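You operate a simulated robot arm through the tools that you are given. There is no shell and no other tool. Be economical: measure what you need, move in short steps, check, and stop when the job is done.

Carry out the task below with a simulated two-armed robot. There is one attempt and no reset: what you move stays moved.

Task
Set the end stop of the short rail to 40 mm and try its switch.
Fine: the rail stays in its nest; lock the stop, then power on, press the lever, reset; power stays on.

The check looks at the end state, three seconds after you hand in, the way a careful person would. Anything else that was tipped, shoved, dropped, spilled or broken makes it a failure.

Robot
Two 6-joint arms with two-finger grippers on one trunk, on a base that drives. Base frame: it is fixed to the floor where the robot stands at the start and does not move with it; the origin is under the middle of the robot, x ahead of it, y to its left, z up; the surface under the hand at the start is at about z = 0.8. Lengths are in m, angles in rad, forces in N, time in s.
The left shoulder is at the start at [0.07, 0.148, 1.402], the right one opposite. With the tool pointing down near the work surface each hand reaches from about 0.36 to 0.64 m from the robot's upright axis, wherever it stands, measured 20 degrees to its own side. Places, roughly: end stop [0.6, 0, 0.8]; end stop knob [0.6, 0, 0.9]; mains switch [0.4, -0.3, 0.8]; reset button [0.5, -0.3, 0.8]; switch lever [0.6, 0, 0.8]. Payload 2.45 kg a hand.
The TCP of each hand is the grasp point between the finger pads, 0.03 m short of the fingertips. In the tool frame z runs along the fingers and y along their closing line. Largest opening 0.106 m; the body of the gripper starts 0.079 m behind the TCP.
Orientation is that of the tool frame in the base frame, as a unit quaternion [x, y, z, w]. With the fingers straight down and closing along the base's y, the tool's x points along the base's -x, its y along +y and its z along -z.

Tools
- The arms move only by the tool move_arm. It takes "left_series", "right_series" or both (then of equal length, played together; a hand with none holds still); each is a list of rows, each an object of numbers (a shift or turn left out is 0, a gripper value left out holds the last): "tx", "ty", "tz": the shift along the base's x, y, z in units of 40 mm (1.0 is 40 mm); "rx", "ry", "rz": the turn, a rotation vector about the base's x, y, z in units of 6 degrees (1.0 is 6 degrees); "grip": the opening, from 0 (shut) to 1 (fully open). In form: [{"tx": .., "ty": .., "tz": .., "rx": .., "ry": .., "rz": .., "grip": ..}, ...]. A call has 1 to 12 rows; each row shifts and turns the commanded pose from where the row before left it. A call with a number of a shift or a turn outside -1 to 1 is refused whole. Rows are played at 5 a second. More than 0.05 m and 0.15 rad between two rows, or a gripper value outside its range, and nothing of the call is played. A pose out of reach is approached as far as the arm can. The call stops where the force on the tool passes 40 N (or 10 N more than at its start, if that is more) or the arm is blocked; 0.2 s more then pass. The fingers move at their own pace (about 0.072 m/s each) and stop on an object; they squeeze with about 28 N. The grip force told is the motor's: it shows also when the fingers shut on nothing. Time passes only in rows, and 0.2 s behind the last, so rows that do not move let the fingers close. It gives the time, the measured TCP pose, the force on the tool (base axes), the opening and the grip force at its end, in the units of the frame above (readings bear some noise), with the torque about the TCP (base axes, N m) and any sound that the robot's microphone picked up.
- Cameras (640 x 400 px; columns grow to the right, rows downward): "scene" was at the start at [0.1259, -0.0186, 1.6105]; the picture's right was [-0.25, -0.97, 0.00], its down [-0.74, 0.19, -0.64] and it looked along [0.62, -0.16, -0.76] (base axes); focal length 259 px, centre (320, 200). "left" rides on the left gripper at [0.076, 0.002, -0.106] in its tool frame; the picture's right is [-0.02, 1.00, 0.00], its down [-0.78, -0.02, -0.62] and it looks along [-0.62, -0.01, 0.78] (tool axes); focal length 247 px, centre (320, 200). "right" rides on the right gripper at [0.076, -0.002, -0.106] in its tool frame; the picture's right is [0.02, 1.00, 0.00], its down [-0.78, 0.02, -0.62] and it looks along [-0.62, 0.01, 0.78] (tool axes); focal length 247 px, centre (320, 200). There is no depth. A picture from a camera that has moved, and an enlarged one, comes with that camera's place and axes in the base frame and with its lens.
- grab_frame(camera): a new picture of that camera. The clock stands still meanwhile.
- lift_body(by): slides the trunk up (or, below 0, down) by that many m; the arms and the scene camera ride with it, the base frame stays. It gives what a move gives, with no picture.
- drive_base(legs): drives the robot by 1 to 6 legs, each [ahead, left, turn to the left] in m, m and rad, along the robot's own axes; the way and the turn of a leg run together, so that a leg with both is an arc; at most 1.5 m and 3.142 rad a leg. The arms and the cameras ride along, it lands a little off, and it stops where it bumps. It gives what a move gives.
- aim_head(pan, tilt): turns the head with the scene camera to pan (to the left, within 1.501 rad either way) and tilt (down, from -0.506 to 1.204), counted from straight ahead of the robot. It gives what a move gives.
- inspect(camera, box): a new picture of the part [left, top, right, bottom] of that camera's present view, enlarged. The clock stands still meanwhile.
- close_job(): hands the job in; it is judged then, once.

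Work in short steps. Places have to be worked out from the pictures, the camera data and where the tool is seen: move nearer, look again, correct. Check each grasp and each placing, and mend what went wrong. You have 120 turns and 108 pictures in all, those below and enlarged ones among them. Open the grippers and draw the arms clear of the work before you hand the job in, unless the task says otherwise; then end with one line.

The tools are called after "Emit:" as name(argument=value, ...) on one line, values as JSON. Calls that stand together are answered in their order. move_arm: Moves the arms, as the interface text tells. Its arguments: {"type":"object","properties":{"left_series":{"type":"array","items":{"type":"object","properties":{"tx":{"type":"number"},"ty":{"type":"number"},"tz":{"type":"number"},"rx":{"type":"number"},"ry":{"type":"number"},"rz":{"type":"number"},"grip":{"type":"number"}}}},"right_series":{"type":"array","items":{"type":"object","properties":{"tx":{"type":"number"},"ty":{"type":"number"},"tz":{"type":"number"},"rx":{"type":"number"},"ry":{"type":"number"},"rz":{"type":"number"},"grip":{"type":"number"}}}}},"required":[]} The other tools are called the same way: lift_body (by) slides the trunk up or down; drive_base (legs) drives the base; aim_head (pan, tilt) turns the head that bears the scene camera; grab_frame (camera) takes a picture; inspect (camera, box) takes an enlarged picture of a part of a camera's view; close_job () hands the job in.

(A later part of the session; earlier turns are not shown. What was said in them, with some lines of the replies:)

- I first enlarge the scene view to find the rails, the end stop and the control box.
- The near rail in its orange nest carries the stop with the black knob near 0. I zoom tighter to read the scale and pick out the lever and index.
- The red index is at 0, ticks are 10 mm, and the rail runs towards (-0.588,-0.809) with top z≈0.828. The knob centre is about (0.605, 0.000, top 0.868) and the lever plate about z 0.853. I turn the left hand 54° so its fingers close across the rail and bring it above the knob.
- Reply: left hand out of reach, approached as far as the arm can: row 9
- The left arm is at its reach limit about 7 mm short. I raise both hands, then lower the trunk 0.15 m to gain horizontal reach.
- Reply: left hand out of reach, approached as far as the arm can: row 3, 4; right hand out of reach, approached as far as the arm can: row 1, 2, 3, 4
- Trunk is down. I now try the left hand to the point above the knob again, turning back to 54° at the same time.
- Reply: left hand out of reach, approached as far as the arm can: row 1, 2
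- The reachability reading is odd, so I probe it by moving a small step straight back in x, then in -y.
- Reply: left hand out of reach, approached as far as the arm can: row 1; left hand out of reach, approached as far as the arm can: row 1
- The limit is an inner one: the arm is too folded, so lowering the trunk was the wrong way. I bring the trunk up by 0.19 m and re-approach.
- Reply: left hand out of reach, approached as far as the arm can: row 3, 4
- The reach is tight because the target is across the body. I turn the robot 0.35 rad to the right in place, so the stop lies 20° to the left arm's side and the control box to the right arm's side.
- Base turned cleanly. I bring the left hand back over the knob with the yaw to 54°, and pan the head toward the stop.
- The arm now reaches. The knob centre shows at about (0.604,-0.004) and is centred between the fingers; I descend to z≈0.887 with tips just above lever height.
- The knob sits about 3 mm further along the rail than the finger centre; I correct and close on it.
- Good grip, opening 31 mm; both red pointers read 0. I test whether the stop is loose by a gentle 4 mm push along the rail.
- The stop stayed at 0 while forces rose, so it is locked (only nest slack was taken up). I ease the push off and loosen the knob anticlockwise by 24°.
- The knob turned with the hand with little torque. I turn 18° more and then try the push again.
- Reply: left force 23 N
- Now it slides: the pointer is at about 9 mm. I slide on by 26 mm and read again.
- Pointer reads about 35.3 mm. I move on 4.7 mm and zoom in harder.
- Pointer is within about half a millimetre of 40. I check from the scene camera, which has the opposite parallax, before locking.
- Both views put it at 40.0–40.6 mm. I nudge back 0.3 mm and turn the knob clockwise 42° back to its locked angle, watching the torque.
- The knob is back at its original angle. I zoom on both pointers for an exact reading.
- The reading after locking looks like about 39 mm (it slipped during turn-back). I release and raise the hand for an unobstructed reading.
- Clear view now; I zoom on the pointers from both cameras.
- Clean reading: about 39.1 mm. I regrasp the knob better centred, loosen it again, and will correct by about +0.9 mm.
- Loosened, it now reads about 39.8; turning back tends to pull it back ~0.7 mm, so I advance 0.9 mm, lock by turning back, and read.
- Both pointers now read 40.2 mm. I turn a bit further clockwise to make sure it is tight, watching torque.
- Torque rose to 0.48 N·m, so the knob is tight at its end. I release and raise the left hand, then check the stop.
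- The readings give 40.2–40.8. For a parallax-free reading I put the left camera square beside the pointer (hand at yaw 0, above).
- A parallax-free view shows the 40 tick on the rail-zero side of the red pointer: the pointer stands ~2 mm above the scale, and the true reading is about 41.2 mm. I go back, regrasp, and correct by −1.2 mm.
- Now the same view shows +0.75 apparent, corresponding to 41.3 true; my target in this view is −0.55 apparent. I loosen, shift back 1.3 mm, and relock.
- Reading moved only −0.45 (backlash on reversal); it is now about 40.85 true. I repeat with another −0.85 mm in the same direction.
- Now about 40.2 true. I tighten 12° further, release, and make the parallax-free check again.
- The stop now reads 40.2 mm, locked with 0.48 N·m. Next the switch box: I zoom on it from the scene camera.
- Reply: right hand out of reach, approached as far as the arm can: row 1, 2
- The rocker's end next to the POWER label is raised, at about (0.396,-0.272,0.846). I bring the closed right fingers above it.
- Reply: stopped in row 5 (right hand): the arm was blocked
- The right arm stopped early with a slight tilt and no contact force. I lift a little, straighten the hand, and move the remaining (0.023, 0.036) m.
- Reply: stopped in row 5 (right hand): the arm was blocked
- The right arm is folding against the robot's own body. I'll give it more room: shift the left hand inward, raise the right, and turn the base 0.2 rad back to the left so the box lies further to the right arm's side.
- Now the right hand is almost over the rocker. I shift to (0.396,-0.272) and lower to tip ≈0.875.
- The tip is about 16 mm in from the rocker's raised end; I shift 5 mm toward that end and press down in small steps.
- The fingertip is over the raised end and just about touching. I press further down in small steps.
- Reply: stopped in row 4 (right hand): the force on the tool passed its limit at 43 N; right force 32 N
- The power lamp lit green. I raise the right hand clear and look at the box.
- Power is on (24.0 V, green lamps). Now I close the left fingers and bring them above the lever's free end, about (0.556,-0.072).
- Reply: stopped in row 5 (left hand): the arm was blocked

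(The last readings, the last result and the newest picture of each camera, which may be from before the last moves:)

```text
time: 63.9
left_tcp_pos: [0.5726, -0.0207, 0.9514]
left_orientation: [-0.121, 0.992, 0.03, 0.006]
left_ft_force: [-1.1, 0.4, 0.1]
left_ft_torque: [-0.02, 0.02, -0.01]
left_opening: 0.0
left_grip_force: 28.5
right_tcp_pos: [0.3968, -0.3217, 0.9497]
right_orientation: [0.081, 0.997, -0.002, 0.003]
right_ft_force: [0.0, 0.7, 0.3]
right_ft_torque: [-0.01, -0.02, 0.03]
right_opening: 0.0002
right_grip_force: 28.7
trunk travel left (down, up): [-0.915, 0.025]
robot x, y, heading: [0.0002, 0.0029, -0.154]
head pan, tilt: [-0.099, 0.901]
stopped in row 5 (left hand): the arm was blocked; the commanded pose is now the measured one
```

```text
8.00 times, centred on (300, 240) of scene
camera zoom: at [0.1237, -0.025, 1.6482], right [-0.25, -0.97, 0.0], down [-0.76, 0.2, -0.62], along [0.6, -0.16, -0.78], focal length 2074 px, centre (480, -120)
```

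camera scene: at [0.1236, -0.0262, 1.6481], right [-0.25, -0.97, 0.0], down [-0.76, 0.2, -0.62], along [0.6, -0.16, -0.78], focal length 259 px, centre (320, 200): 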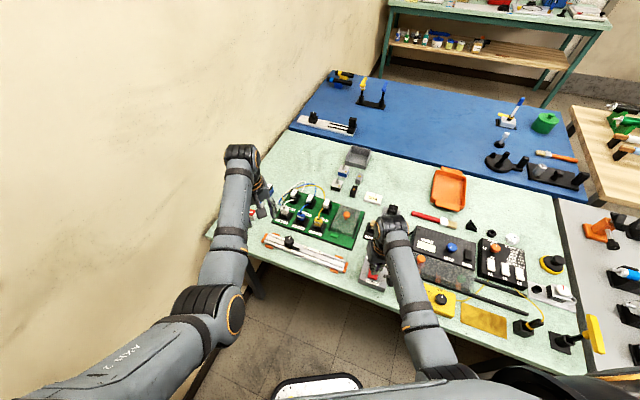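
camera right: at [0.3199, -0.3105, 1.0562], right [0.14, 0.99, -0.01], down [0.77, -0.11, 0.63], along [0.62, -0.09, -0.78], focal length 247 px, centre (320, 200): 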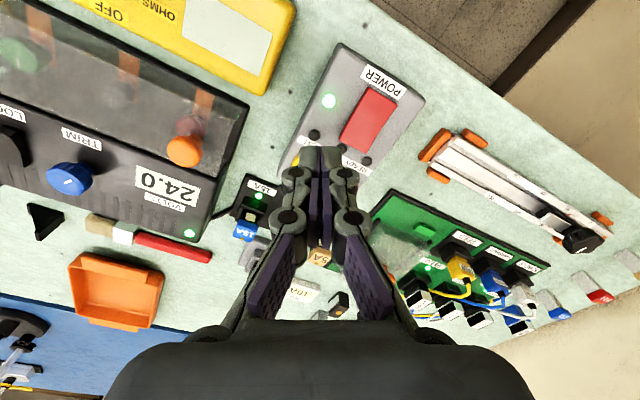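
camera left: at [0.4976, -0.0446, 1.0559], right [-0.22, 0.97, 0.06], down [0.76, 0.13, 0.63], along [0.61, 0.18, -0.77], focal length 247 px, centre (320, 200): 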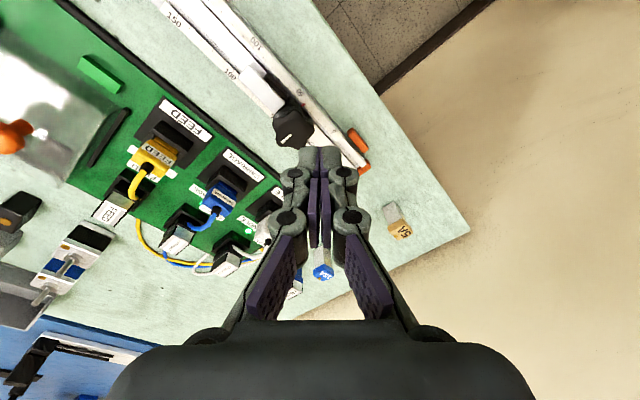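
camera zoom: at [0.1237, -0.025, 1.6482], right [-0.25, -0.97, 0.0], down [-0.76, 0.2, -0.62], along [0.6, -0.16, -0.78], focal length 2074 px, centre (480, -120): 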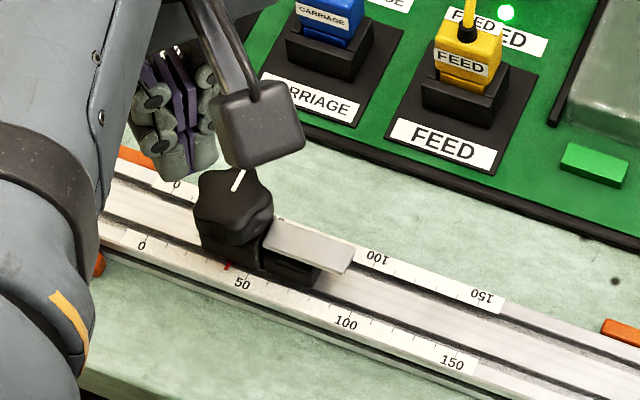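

Same self-block across the body. I lift both hands a little, turn the base 0.3 rad right so the lever lies to the left arm's side, then approach.

Emit:
move_arm(left_series=[{"tz": 0.6, "ty": 0.3}, {"tz": 0.5, "ty": 0.3, "rx": 0.15, "ry": -0.55}, {}], right_series=[{"tz": 0.6}, {"tz": 0.6}, {}])

Emit:
drive_base(legs=[[0, 0, -0.3]])

```text
time: 64.9
left_tcp_pos: [0.5932, 0.0239, 1.0082]
left_orientation: [-0.13, 0.989, 0.047, 0.055]
left_ft_force: [-0.4, -0.5, 0.7]
left_ft_torque: [0.01, 0.01, 0.01]
left_opening: 0.0
left_grip_force: 28.3
right_tcp_pos: [0.3966, -0.3228, 0.9986]
right_orientation: [0.082, 0.997, -0.002, 0.003]
right_ft_force: [-0.3, -0.7, 0.0]
right_ft_torque: [0.04, -0.05, 0.02]
right_opening: 0.0001
right_grip_force: 29.0
trunk travel left (down, up): [-0.915, 0.025]
robot x, y, heading: [0.0015, -0.0018, -0.155]
head pan, tilt: [-0.099, 0.901]
stopped in row 3 (left hand): the arm was blocked; the commanded pose is now the measured one
```

```text
time: 66.2
left_tcp_pos: [0.5741, -0.1505, 1.0088]
left_orientation: [0.016, 0.997, 0.038, 0.06]
left_ft_force: [0.5, 0.4, 0.3]
left_ft_torque: [-0.03, 0.01, -0.01]
left_opening: 0.0
left_grip_force: 28.1
right_tcp_pos: [0.2842, -0.4241, 0.9997]
right_orientation: [0.229, 0.973, -0.003, 0.001]
right_ft_force: [0.9, 0.2, -0.2]
right_ft_torque: [-0.02, -0.02, -0.01]
right_opening: 0.0
right_grip_force: 28.9
trunk travel left (down, up): [-0.915, 0.025]
robot x, y, heading: [-0.0013, 0.0007, -0.45]
head pan, tilt: [-0.099, 0.901]
```

I straighten the left hand's tilt first, then turn to 54° and move above the lever.

Emit:
move_arm(left_series=[{"rx": -0.37, "ry": 0.57}, {"rx": -0.36, "ry": 0.57}, {}])

Emit:
move_arm(left_series=[{"tx": -0.05, "ty": 0.218, "tz": -0.16, "rz": 1}, {"tx": -0.05, "ty": 0.218, "tz": -0.16, "rz": 1}, {"tx": -0.05, "ty": 0.218, "tz": -0.16, "rz": 1}, {"tx": -0.05, "ty": 0.218, "tz": -0.16, "rz": 1}, {"tx": -0.05, "ty": 0.218, "tz": -0.16, "rz": 1}, {"tx": -0.05, "ty": 0.218, "tz": -0.16, "rz": 1}, {"tx": -0.05, "ty": 0.218, "tz": -0.16, "rz": 1}, {"tx": -0.05, "ty": 0.218, "tz": -0.16, "rz": 1}, {"tx": -0.05, "ty": 0.218, "tz": -0.16, "rz": 1}, {}])

Emit:
grab_frame(camera="left")

```text
time: 67.0
left_tcp_pos: [0.5729, -0.1511, 1.0079]
left_orientation: [0.017, 1.0, -0.001, 0.002]
left_ft_force: [0.2, -0.8, 0.1]
left_ft_torque: [0.0, 0.01, 0.0]
left_opening: 0.0
left_grip_force: 28.0
right_tcp_pos: [0.2846, -0.4247, 0.9992]
right_orientation: [0.228, 0.974, -0.003, 0.002]
right_ft_force: [0.6, -0.5, 0.2]
right_ft_torque: [-0.01, -0.02, 0.0]
right_opening: 0.0001
right_grip_force: 28.6
trunk travel left (down, up): [-0.915, 0.025]
robot x, y, heading: [-0.0011, -0.0005, -0.45]
head pan, tilt: [-0.099, 0.901]
```

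```text
time: 69.2
left_tcp_pos: [0.5557, -0.0716, 0.9514]
left_orientation: [-0.44, 0.898, 0.0, 0.003]
left_ft_force: [0.8, -0.8, -0.6]
left_ft_torque: [0.03, 0.0, -0.01]
left_opening: 0.0001
left_grip_force: 27.5
right_tcp_pos: [0.2846, -0.4237, 0.9988]
right_orientation: [0.229, 0.973, -0.003, 0.002]
right_ft_force: [1.0, -0.1, -0.7]
right_ft_torque: [-0.01, 0.0, -0.02]
right_opening: 0.0
right_grip_force: 28.6
trunk travel left (down, up): [-0.915, 0.025]
robot x, y, heading: [-0.0023, 0.0005, -0.451]
head pan, tilt: [-0.099, 0.901]
```

```text
44 pictures are left
camera left: at [0.5071, -0.1323, 1.0572], right [-0.78, 0.63, 0.0], down [0.49, 0.61, 0.62], along [0.4, 0.48, -0.78], focal length 247 px, centre (320, 200)
```

left: 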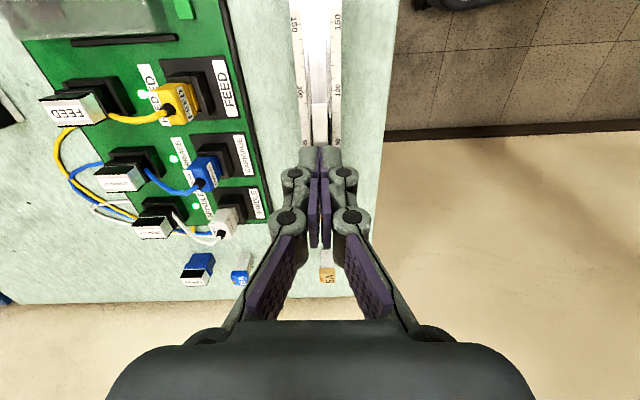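

The fingertip is centred on the lever, ~13 mm from its free end. I descend to just above it, then press in small steps.

Emit:
move_arm(left_series=[{"tz": -0.5}, {"tz": -0.5}, {"tz": -0.5}, {}])

Emit:
inspect(camera="scene", box=[200, 220, 360, 320])

```text
time: 70.2
left_tcp_pos: [0.556, -0.0716, 0.891]
left_orientation: [-0.438, 0.899, -0.001, 0.003]
left_ft_force: [0.2, 0.0, 0.0]
left_ft_torque: [0.0, -0.03, 0.0]
left_opening: 0.0
left_grip_force: 28.1
right_tcp_pos: [0.2848, -0.4244, 1.0001]
right_orientation: [0.228, 0.974, -0.003, 0.002]
right_ft_force: [0.7, 1.2, 0.4]
right_ft_torque: [0.0, 0.0, -0.02]
right_opening: 0.0
right_grip_force: 28.0
trunk travel left (down, up): [-0.915, 0.025]
robot x, y, heading: [-0.0006, -0.0017, -0.451]
head pan, tilt: [-0.099, 0.901]
```

```text
4.00 times, centred on (280, 270) of scene
camera zoom: at [0.1103, -0.0605, 1.6482], right [-0.52, -0.85, 0.0], down [-0.67, 0.41, -0.62], along [0.53, -0.32, -0.78], focal length 1037 px, centre (480, -80)
```

zoom: 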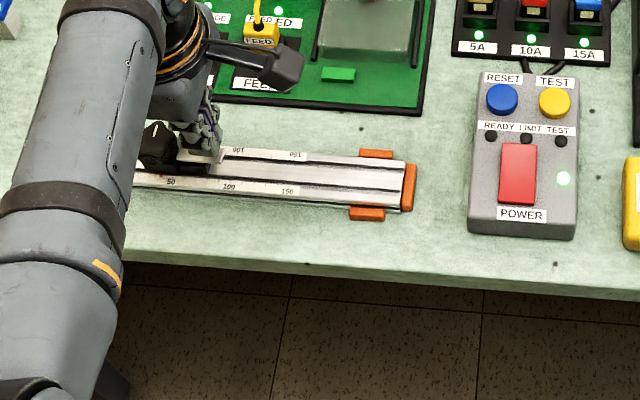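

Box LEDs are visible in this scene view. I press the lever down gently.

Emit:
move_arm(left_series=[{"tz": -0.1}, {"tz": -0.1}, {"tz": -0.06}, {"tz": -0.06}, {"tz": -0.06}, {}])

Emit:
inspect(camera="scene", box=[200, 220, 360, 320])

```text
time: 71.6
left_tcp_pos: [0.5551, -0.0724, 0.8756]
left_orientation: [-0.438, 0.899, -0.001, 0.002]
left_ft_force: [-0.3, 1.0, -0.2]
left_ft_torque: [0.02, 0.0, -0.01]
left_opening: 0.0
left_grip_force: 27.9
right_tcp_pos: [0.2846, -0.4249, 0.9994]
right_orientation: [0.229, 0.974, -0.003, 0.001]
right_ft_force: [-0.1, 0.3, -0.7]
right_ft_torque: [-0.04, 0.01, 0.01]
right_opening: 0.0
right_grip_force: 28.5
trunk travel left (down, up): [-0.915, 0.025]
robot x, y, heading: [-0.0016, -0.0019, -0.452]
head pan, tilt: [-0.099, 0.901]
```

```text
4.00 times, centred on (280, 270) of scene
camera zoom: at [0.1103, -0.0606, 1.6481], right [-0.52, -0.85, 0.0], down [-0.67, 0.41, -0.62], along [0.53, -0.32, -0.78], focal length 1037 px, centre (480, -80)
```

zoom: 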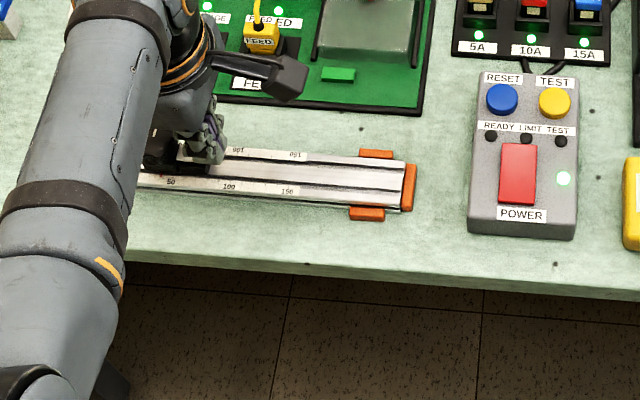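

No contact yet at tip 0.8456; I continue down slowly.

Emit:
move_arm(left_series=[{"tz": -0.06}, {"tz": -0.06}, {"tz": -0.06}, {"tz": -0.06}, {}])

Emit:
inspect(camera="scene", box=[200, 220, 360, 320])

Emit:
inspect(camera="left", box=[270, 80, 366, 180])

```text
time: 72.8
left_tcp_pos: [0.5561, -0.0724, 0.8686]
left_orientation: [-0.439, 0.898, -0.001, 0.004]
left_ft_force: [-1.3, 1.2, 13.4]
left_ft_torque: [0.14, -0.05, 0.01]
left_opening: 0.0059
left_grip_force: 28.7
right_tcp_pos: [0.2839, -0.424, 0.9998]
right_orientation: [0.228, 0.974, -0.004, 0.003]
right_ft_force: [-0.5, 0.5, 0.4]
right_ft_torque: [0.02, 0.01, -0.03]
right_opening: 0.0001
right_grip_force: 29.0
trunk travel left (down, up): [-0.915, 0.025]
robot x, y, heading: [-0.0007, -0.0008, -0.449]
head pan, tilt: [-0.099, 0.901]
```

```text
4.00 times, centred on (280, 270) of scene
camera zoom: at [0.1078, -0.0601, 1.6485], right [-0.52, -0.85, 0.0], down [-0.67, 0.41, -0.62], along [0.53, -0.33, -0.78], focal length 1037 px, centre (480, -80)
```

zoom: 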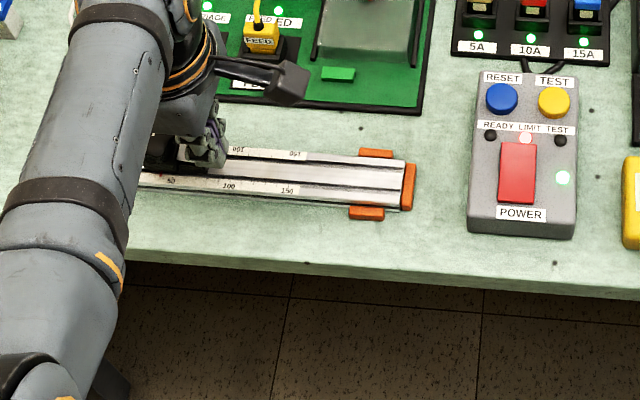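

```text
4.00 times, centred on (318, 130) of left
camera zoom: at [0.5065, -0.1327, 0.9745], right [-0.78, 0.63, -0.01], down [0.49, 0.61, 0.63], along [0.4, 0.48, -0.78], focal length 988 px, centre (328, 480)
```

zoom: 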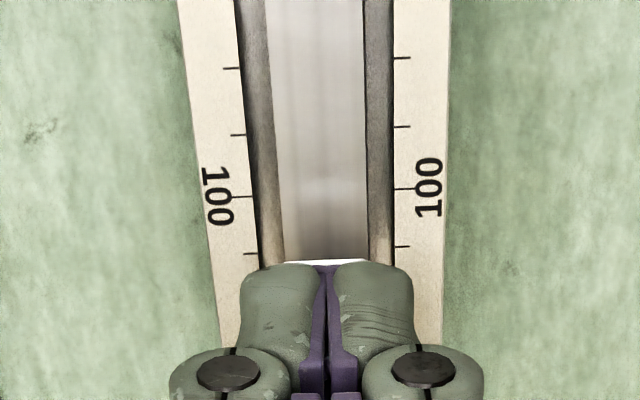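

The LIMIT lamp lit. I lift the left hand off the lever and out of the way, and look again.

Emit:
move_arm(left_series=[{"tz": 0.3}, {"tz": 0.7}, {"tz": 0.9}, {"tz": 0.9}, {"tz": 0.9}, {}])

Emit:
inspect(camera="scene", box=[200, 220, 360, 320])

Emit:
inspect(camera="left", box=[280, 40, 360, 140])

```text
time: 74.2
left_tcp_pos: [0.5545, -0.0735, 1.0153]
left_orientation: [-0.438, 0.899, -0.001, 0.003]
left_ft_force: [-0.5, 0.4, 0.0]
left_ft_torque: [-0.03, -0.06, -0.02]
left_opening: 0.0
left_grip_force: 27.9
right_tcp_pos: [0.2853, -0.4239, 0.9974]
right_orientation: [0.228, 0.974, -0.003, 0.002]
right_ft_force: [-0.4, -0.8, -0.5]
right_ft_torque: [0.04, 0.0, -0.02]
right_opening: 0.0001
right_grip_force: 28.9
trunk travel left (down, up): [-0.915, 0.025]
robot x, y, heading: [0.0017, 0.0006, -0.452]
head pan, tilt: [-0.099, 0.901]
```

```text
4.00 times, centred on (280, 270) of scene
camera zoom: at [0.1107, -0.0605, 1.6481], right [-0.52, -0.85, 0.0], down [-0.67, 0.41, -0.62], along [0.53, -0.32, -0.78], focal length 1037 px, centre (480, -80)
```

zoom: 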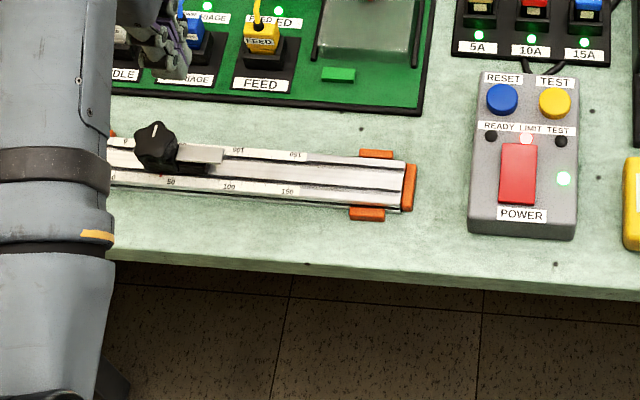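

```text
4.00 times, centred on (320, 90) of left
camera zoom: at [0.5069, -0.1336, 1.1224], right [-0.77, 0.63, 0.0], down [0.49, 0.61, 0.62], along [0.4, 0.48, -0.78], focal length 988 px, centre (320, 640)
```

zoom: 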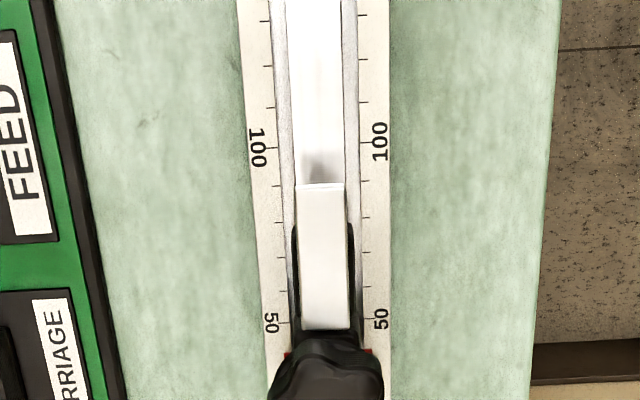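

LIMIT has latched and the lever sprang back. I swing the left hand inward, turn the base 0.3 rad left again, and move the right hand over the RESET button (about (0.475,-0.309)).

Emit:
move_arm(left_series=[{"ty": -0.8}, {"ty": -0.8}, {"ty": -0.8}, {}])

Emit:
drive_base(legs=[[0, 0, 0.3]])

Emit:
grab_frame(camera="right")

```text
time: 75.2
left_tcp_pos: [0.5551, -0.1702, 1.0147]
left_orientation: [-0.439, 0.899, -0.001, 0.002]
left_ft_force: [0.1, 0.2, 0.7]
left_ft_torque: [-0.02, 0.01, 0.01]
left_opening: 0.0001
left_grip_force: 28.4
right_tcp_pos: [0.2855, -0.4247, 0.9992]
right_orientation: [0.228, 0.974, -0.002, 0.001]
right_ft_force: [-0.1, -0.4, -0.3]
right_ft_torque: [-0.02, -0.02, -0.02]
right_opening: 0.0001
right_grip_force: 28.6
trunk travel left (down, up): [-0.915, 0.025]
robot x, y, heading: [-0.0, -0.0003, -0.448]
head pan, tilt: [-0.099, 0.901]
```

```text
time: 76.6
left_tcp_pos: [0.5798, 0.0032, 1.0134]
left_orientation: [-0.569, 0.823, 0.0, 0.002]
left_ft_force: [0.0, 0.3, -0.4]
left_ft_torque: [-0.01, -0.03, 0.0]
left_opening: 0.0
left_grip_force: 28.1
right_tcp_pos: [0.3968, -0.3214, 0.9977]
right_orientation: [0.079, 0.997, -0.003, 0.002]
right_ft_force: [-0.6, -0.8, -0.3]
right_ft_torque: [0.04, -0.06, 0.01]
right_opening: 0.0002
right_grip_force: 28.3
trunk travel left (down, up): [-0.915, 0.025]
robot x, y, heading: [-0.0019, -0.0016, -0.148]
head pan, tilt: [-0.099, 0.901]
```

```text
37 pictures are left
camera right: at [0.3221, -0.3101, 1.1043], right [0.14, 0.99, -0.01], down [0.77, -0.1, 0.63], along [0.62, -0.09, -0.78], focal length 247 px, centre (320, 200)
```

right: 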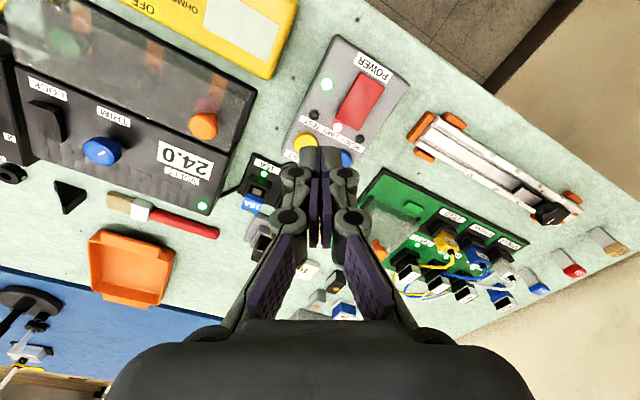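

I shift the right hand a little left so the blue button is unobstructed, to fix its place.

Emit:
move_arm(right_series=[{"tx": 0.3, "ty": 0.8}, {"tx": 0.3, "ty": 0.7, "tz": -0.4}, {"tz": -0.4}, {}])

Emit:
inspect(camera="right", box=[190, 60, 350, 160])

```text
time: 77.6
left_tcp_pos: [0.58, 0.0038, 1.0134]
left_orientation: [-0.568, 0.823, 0.0, 0.002]
left_ft_force: [0.3, 0.0, -0.1]
left_ft_torque: [0.02, 0.0, 0.01]
left_opening: 0.0002
left_grip_force: 28.1
right_tcp_pos: [0.4224, -0.2625, 0.9659]
right_orientation: [0.079, 0.997, -0.002, 0.002]
right_ft_force: [-0.5, -0.6, -1.2]
right_ft_torque: [0.03, 0.0, 0.03]
right_opening: 0.0
right_grip_force: 28.1
trunk travel left (down, up): [-0.915, 0.025]
robot x, y, heading: [-0.0017, -0.0003, -0.153]
head pan, tilt: [-0.099, 0.901]
```

```text
4.00 times, centred on (270, 110) of right
camera zoom: at [0.3461, -0.2511, 1.0723], right [0.14, 0.99, -0.01], down [0.77, -0.1, 0.63], along [0.62, -0.09, -0.78], focal length 988 px, centre (520, 560)
```

zoom: 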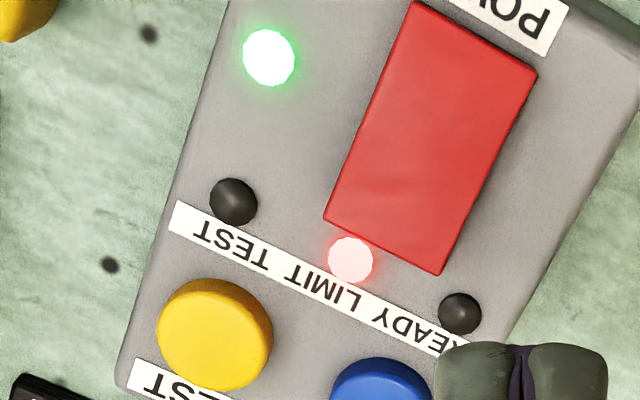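

RESET centre is about (0.474,-0.307). I move over it and lower to tip ≈0.868.

Emit:
move_arm(right_series=[{"tx": 0.43, "ty": -0.37}, {"tx": 0.43, "ty": -0.37}, {"tx": 0.43, "ty": -0.37, "tz": -0.3}, {"tz": -0.7}, {"tz": -0.7}, {}])

Emit:
grab_frame(camera="right")

Emit:
grab_frame(camera="scene")

```text
time: 79.0
left_tcp_pos: [0.5806, 0.0035, 1.0137]
left_orientation: [-0.569, 0.822, 0.0, 0.002]
left_ft_force: [-0.4, 1.0, 0.0]
left_ft_torque: [-0.02, -0.03, 0.0]
left_opening: 0.0
left_grip_force: 28.2
right_tcp_pos: [0.4727, -0.307, 0.8978]
right_orientation: [0.079, 0.997, -0.003, 0.002]
right_ft_force: [0.7, -0.7, -0.8]
right_ft_torque: [0.01, 0.0, 0.02]
right_opening: 0.0
right_grip_force: 28.5
trunk travel left (down, up): [-0.915, 0.025]
robot x, y, heading: [0.0018, 0.0008, -0.151]
head pan, tilt: [-0.099, 0.901]
```

```text
35 pictures are left
camera right: at [0.3976, -0.2946, 1.0042], right [0.14, 0.99, -0.01], down [0.77, -0.1, 0.63], along [0.62, -0.09, -0.78], focal length 247 px, centre (320, 200)
```

right: 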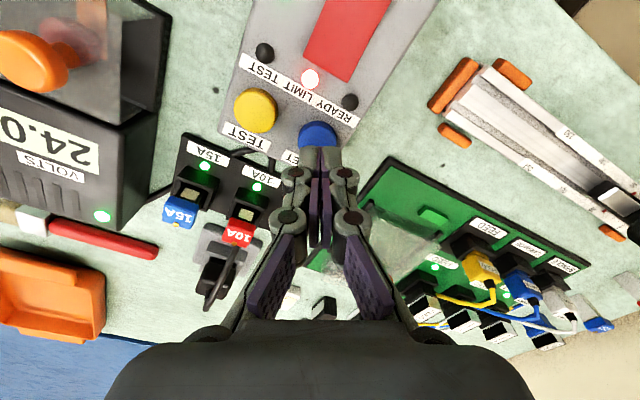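

```text
34 pictures are left
camera scene: at [0.1237, -0.0253, 1.6481], right [-0.25, -0.97, 0.0], down [-0.76, 0.19, -0.62], along [0.6, -0.15, -0.78], focal length 259 px, centre (320, 200)
```

scene: 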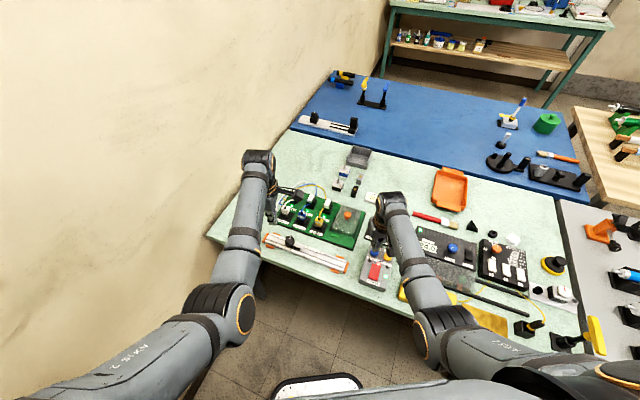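

The tip is directly over the blue button. I press down in small steps.

Emit:
move_arm(right_series=[{"tz": -0.3}, {"tz": -0.2}, {"tz": -0.1}, {"tz": -0.07}, {"tz": -0.07}, {"tz": -0.07}, {}])

Emit:
inspect(camera="right", box=[220, 0, 412, 170])

```text
time: 80.6
left_tcp_pos: [0.5791, 0.0031, 1.0147]
left_orientation: [-0.569, 0.823, -0.001, 0.002]
left_ft_force: [-0.3, 0.2, -1.1]
left_ft_torque: [0.02, -0.01, -0.01]
left_opening: 0.0
left_grip_force: 28.0
right_tcp_pos: [0.475, -0.3054, 0.8667]
right_orientation: [0.08, 0.997, -0.002, 0.003]
right_ft_force: [-0.4, -0.7, 5.4]
right_ft_torque: [-0.02, 0.05, 0.03]
right_opening: 0.006
right_grip_force: 29.0
trunk travel left (down, up): [-0.915, 0.025]
robot x, y, heading: [0.0028, 0.0015, -0.149]
head pan, tilt: [-0.099, 0.901]
heard: click
```

```text
2.35 times, centred on (316, 85) of right
camera zoom: at [0.398, -0.2941, 0.9722], right [0.14, 0.99, -0.01], down [0.77, -0.1, 0.63], along [0.62, -0.09, -0.78], focal length 581 px, centre (329, 471)
```

zoom: 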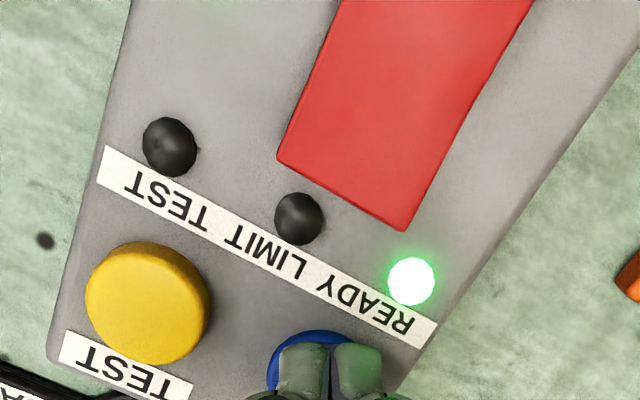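

A click: LIMIT went out and READY is green. I lift the right hand and draw both arms clear with grippers open.

Emit:
move_arm(right_series=[{"tz": 0.4}, {"tz": 0.8}, {"tz": 0.9}, {"tz": 0.7, "tx": -0.5, "ty": -0.5}, {"tx": -0.8, "ty": -0.7, "grip": 1}, {"tx": -0.5, "ty": -0.3}, {}], left_series=[{}, {}, {}, {"grip": 0.6}, {"ty": 0.2, "tz": 0.4}, {"ty": 0.2, "tz": 0.4}, {}])

Emit:
aim_head(pan=0.0, tilt=0.9)

Emit:
grab_frame(camera="scene")

```text
time: 82.2
left_tcp_pos: [0.5811, 0.0192, 1.0469]
left_orientation: [-0.569, 0.823, 0.0, 0.001]
left_ft_force: [-0.1, 0.0, 0.0]
left_ft_torque: [0.0, 0.0, 0.0]
left_opening: 0.0638
left_grip_force: 0.2
right_tcp_pos: [0.4035, -0.3661, 0.9788]
right_orientation: [0.079, 0.997, -0.004, 0.003]
right_ft_force: [0.4, 0.6, -0.5]
right_ft_torque: [0.0, 0.01, 0.0]
right_opening: 0.1025
right_grip_force: 0.0
trunk travel left (down, up): [-0.915, 0.025]
robot x, y, heading: [-0.0004, -0.0024, -0.147]
head pan, tilt: [-0.099, 0.901]
```

```text
time: 82.9
left_tcp_pos: [0.5814, 0.0181, 1.0477]
left_orientation: [-0.569, 0.822, 0.0, 0.003]
left_ft_force: [1.1, -0.8, 1.3]
left_ft_torque: [-0.01, 0.0, 0.04]
left_opening: 0.0633
left_grip_force: 0.0
right_tcp_pos: [0.4026, -0.3662, 0.9793]
right_orientation: [0.08, 0.997, -0.003, 0.002]
right_ft_force: [-0.2, 0.0, -0.3]
right_ft_torque: [-0.03, 0.0, -0.01]
right_opening: 0.1058
right_grip_force: 0.1
trunk travel left (down, up): [-0.915, 0.025]
robot x, y, heading: [-0.0004, 0.0014, -0.149]
head pan, tilt: [0.0, 0.901]
```

```text
32 pictures are left
camera scene: at [0.1256, -0.018, 1.6481], right [-0.15, -0.99, 0.0], down [-0.78, 0.12, -0.62], along [0.61, -0.09, -0.78], focal length 259 px, centre (320, 200)
```

scene: 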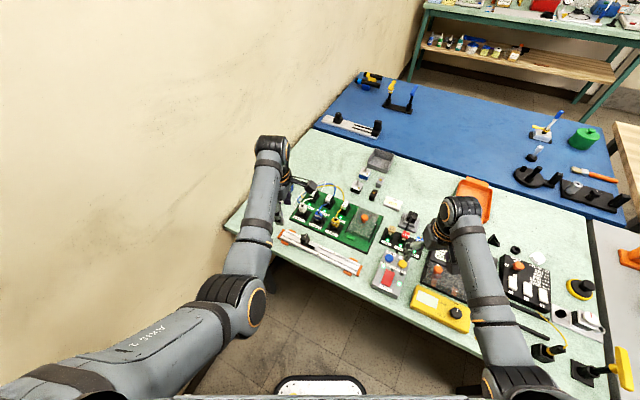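

Arms are clear. A final close check of the stop reading, the nest and the lamps.

Emit:
inspect(camera="scene", box=[299, 233, 315, 243])

Emit:
inspect(camera="scene", box=[270, 215, 430, 315])

Emit:
grab_frame(camera="left")

```text
16.00 times, centred on (307, 238) of scene
camera zoom: at [0.1256, -0.018, 1.6481], right [-0.15, -0.99, 0.0], down [-0.78, 0.12, -0.62], along [0.61, -0.09, -0.78], focal length 4149 px, centre (528, -408)
```

zoom: 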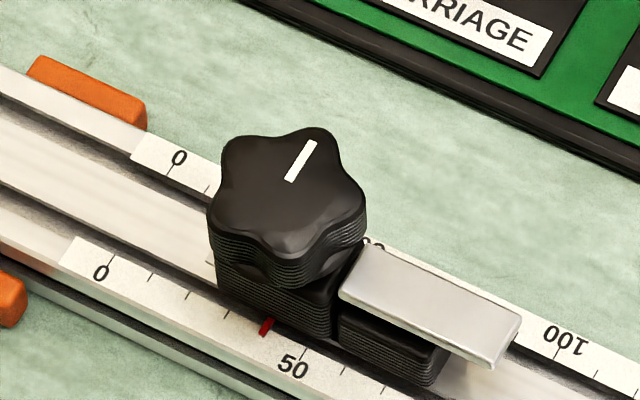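

```text
4.00 times, centred on (350, 265) of scene
camera zoom: at [0.1256, -0.018, 1.6481], right [-0.15, -0.99, 0.0], down [-0.78, 0.12, -0.62], along [0.61, -0.09, -0.78], focal length 1037 px, centre (200, -60)
```

zoom: 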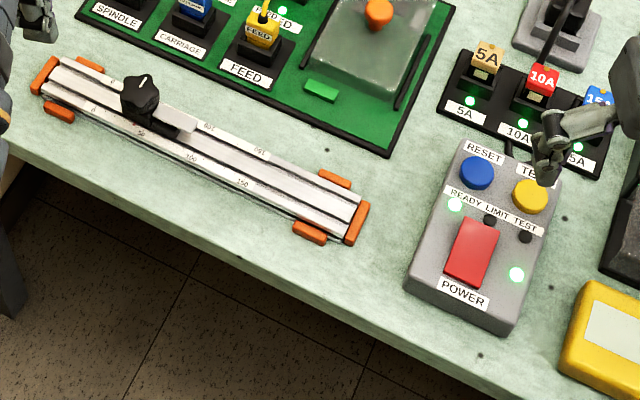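

```text
29 pictures are left
camera left: at [0.5525, -0.0534, 1.1532], right [-0.93, 0.37, 0.0], down [0.29, 0.73, 0.62], along [0.23, 0.58, -0.78], focal length 247 px, centre (320, 200)
```

left: 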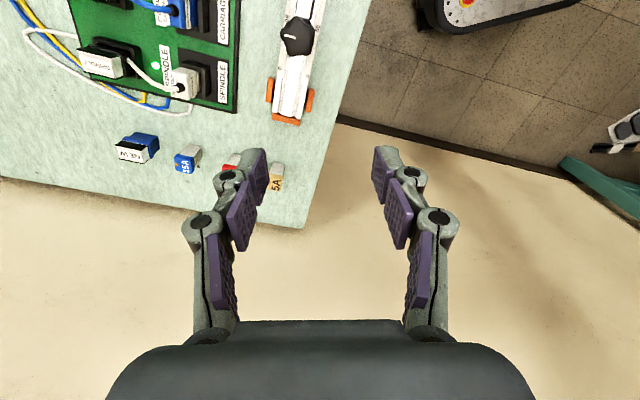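

The stop reads 40 mm within error, the rail is in its nest, power and READY are lit and LIMIT is off. I hand the job in.

Emit:
close_job()

```text
The job is handed in.
```

The short rail's end stop is locked at about 40 mm with the rail still in its nest; power went on, pressing the lever lit LIMIT, reset cleared it to READY, and power was still on when I handed in.
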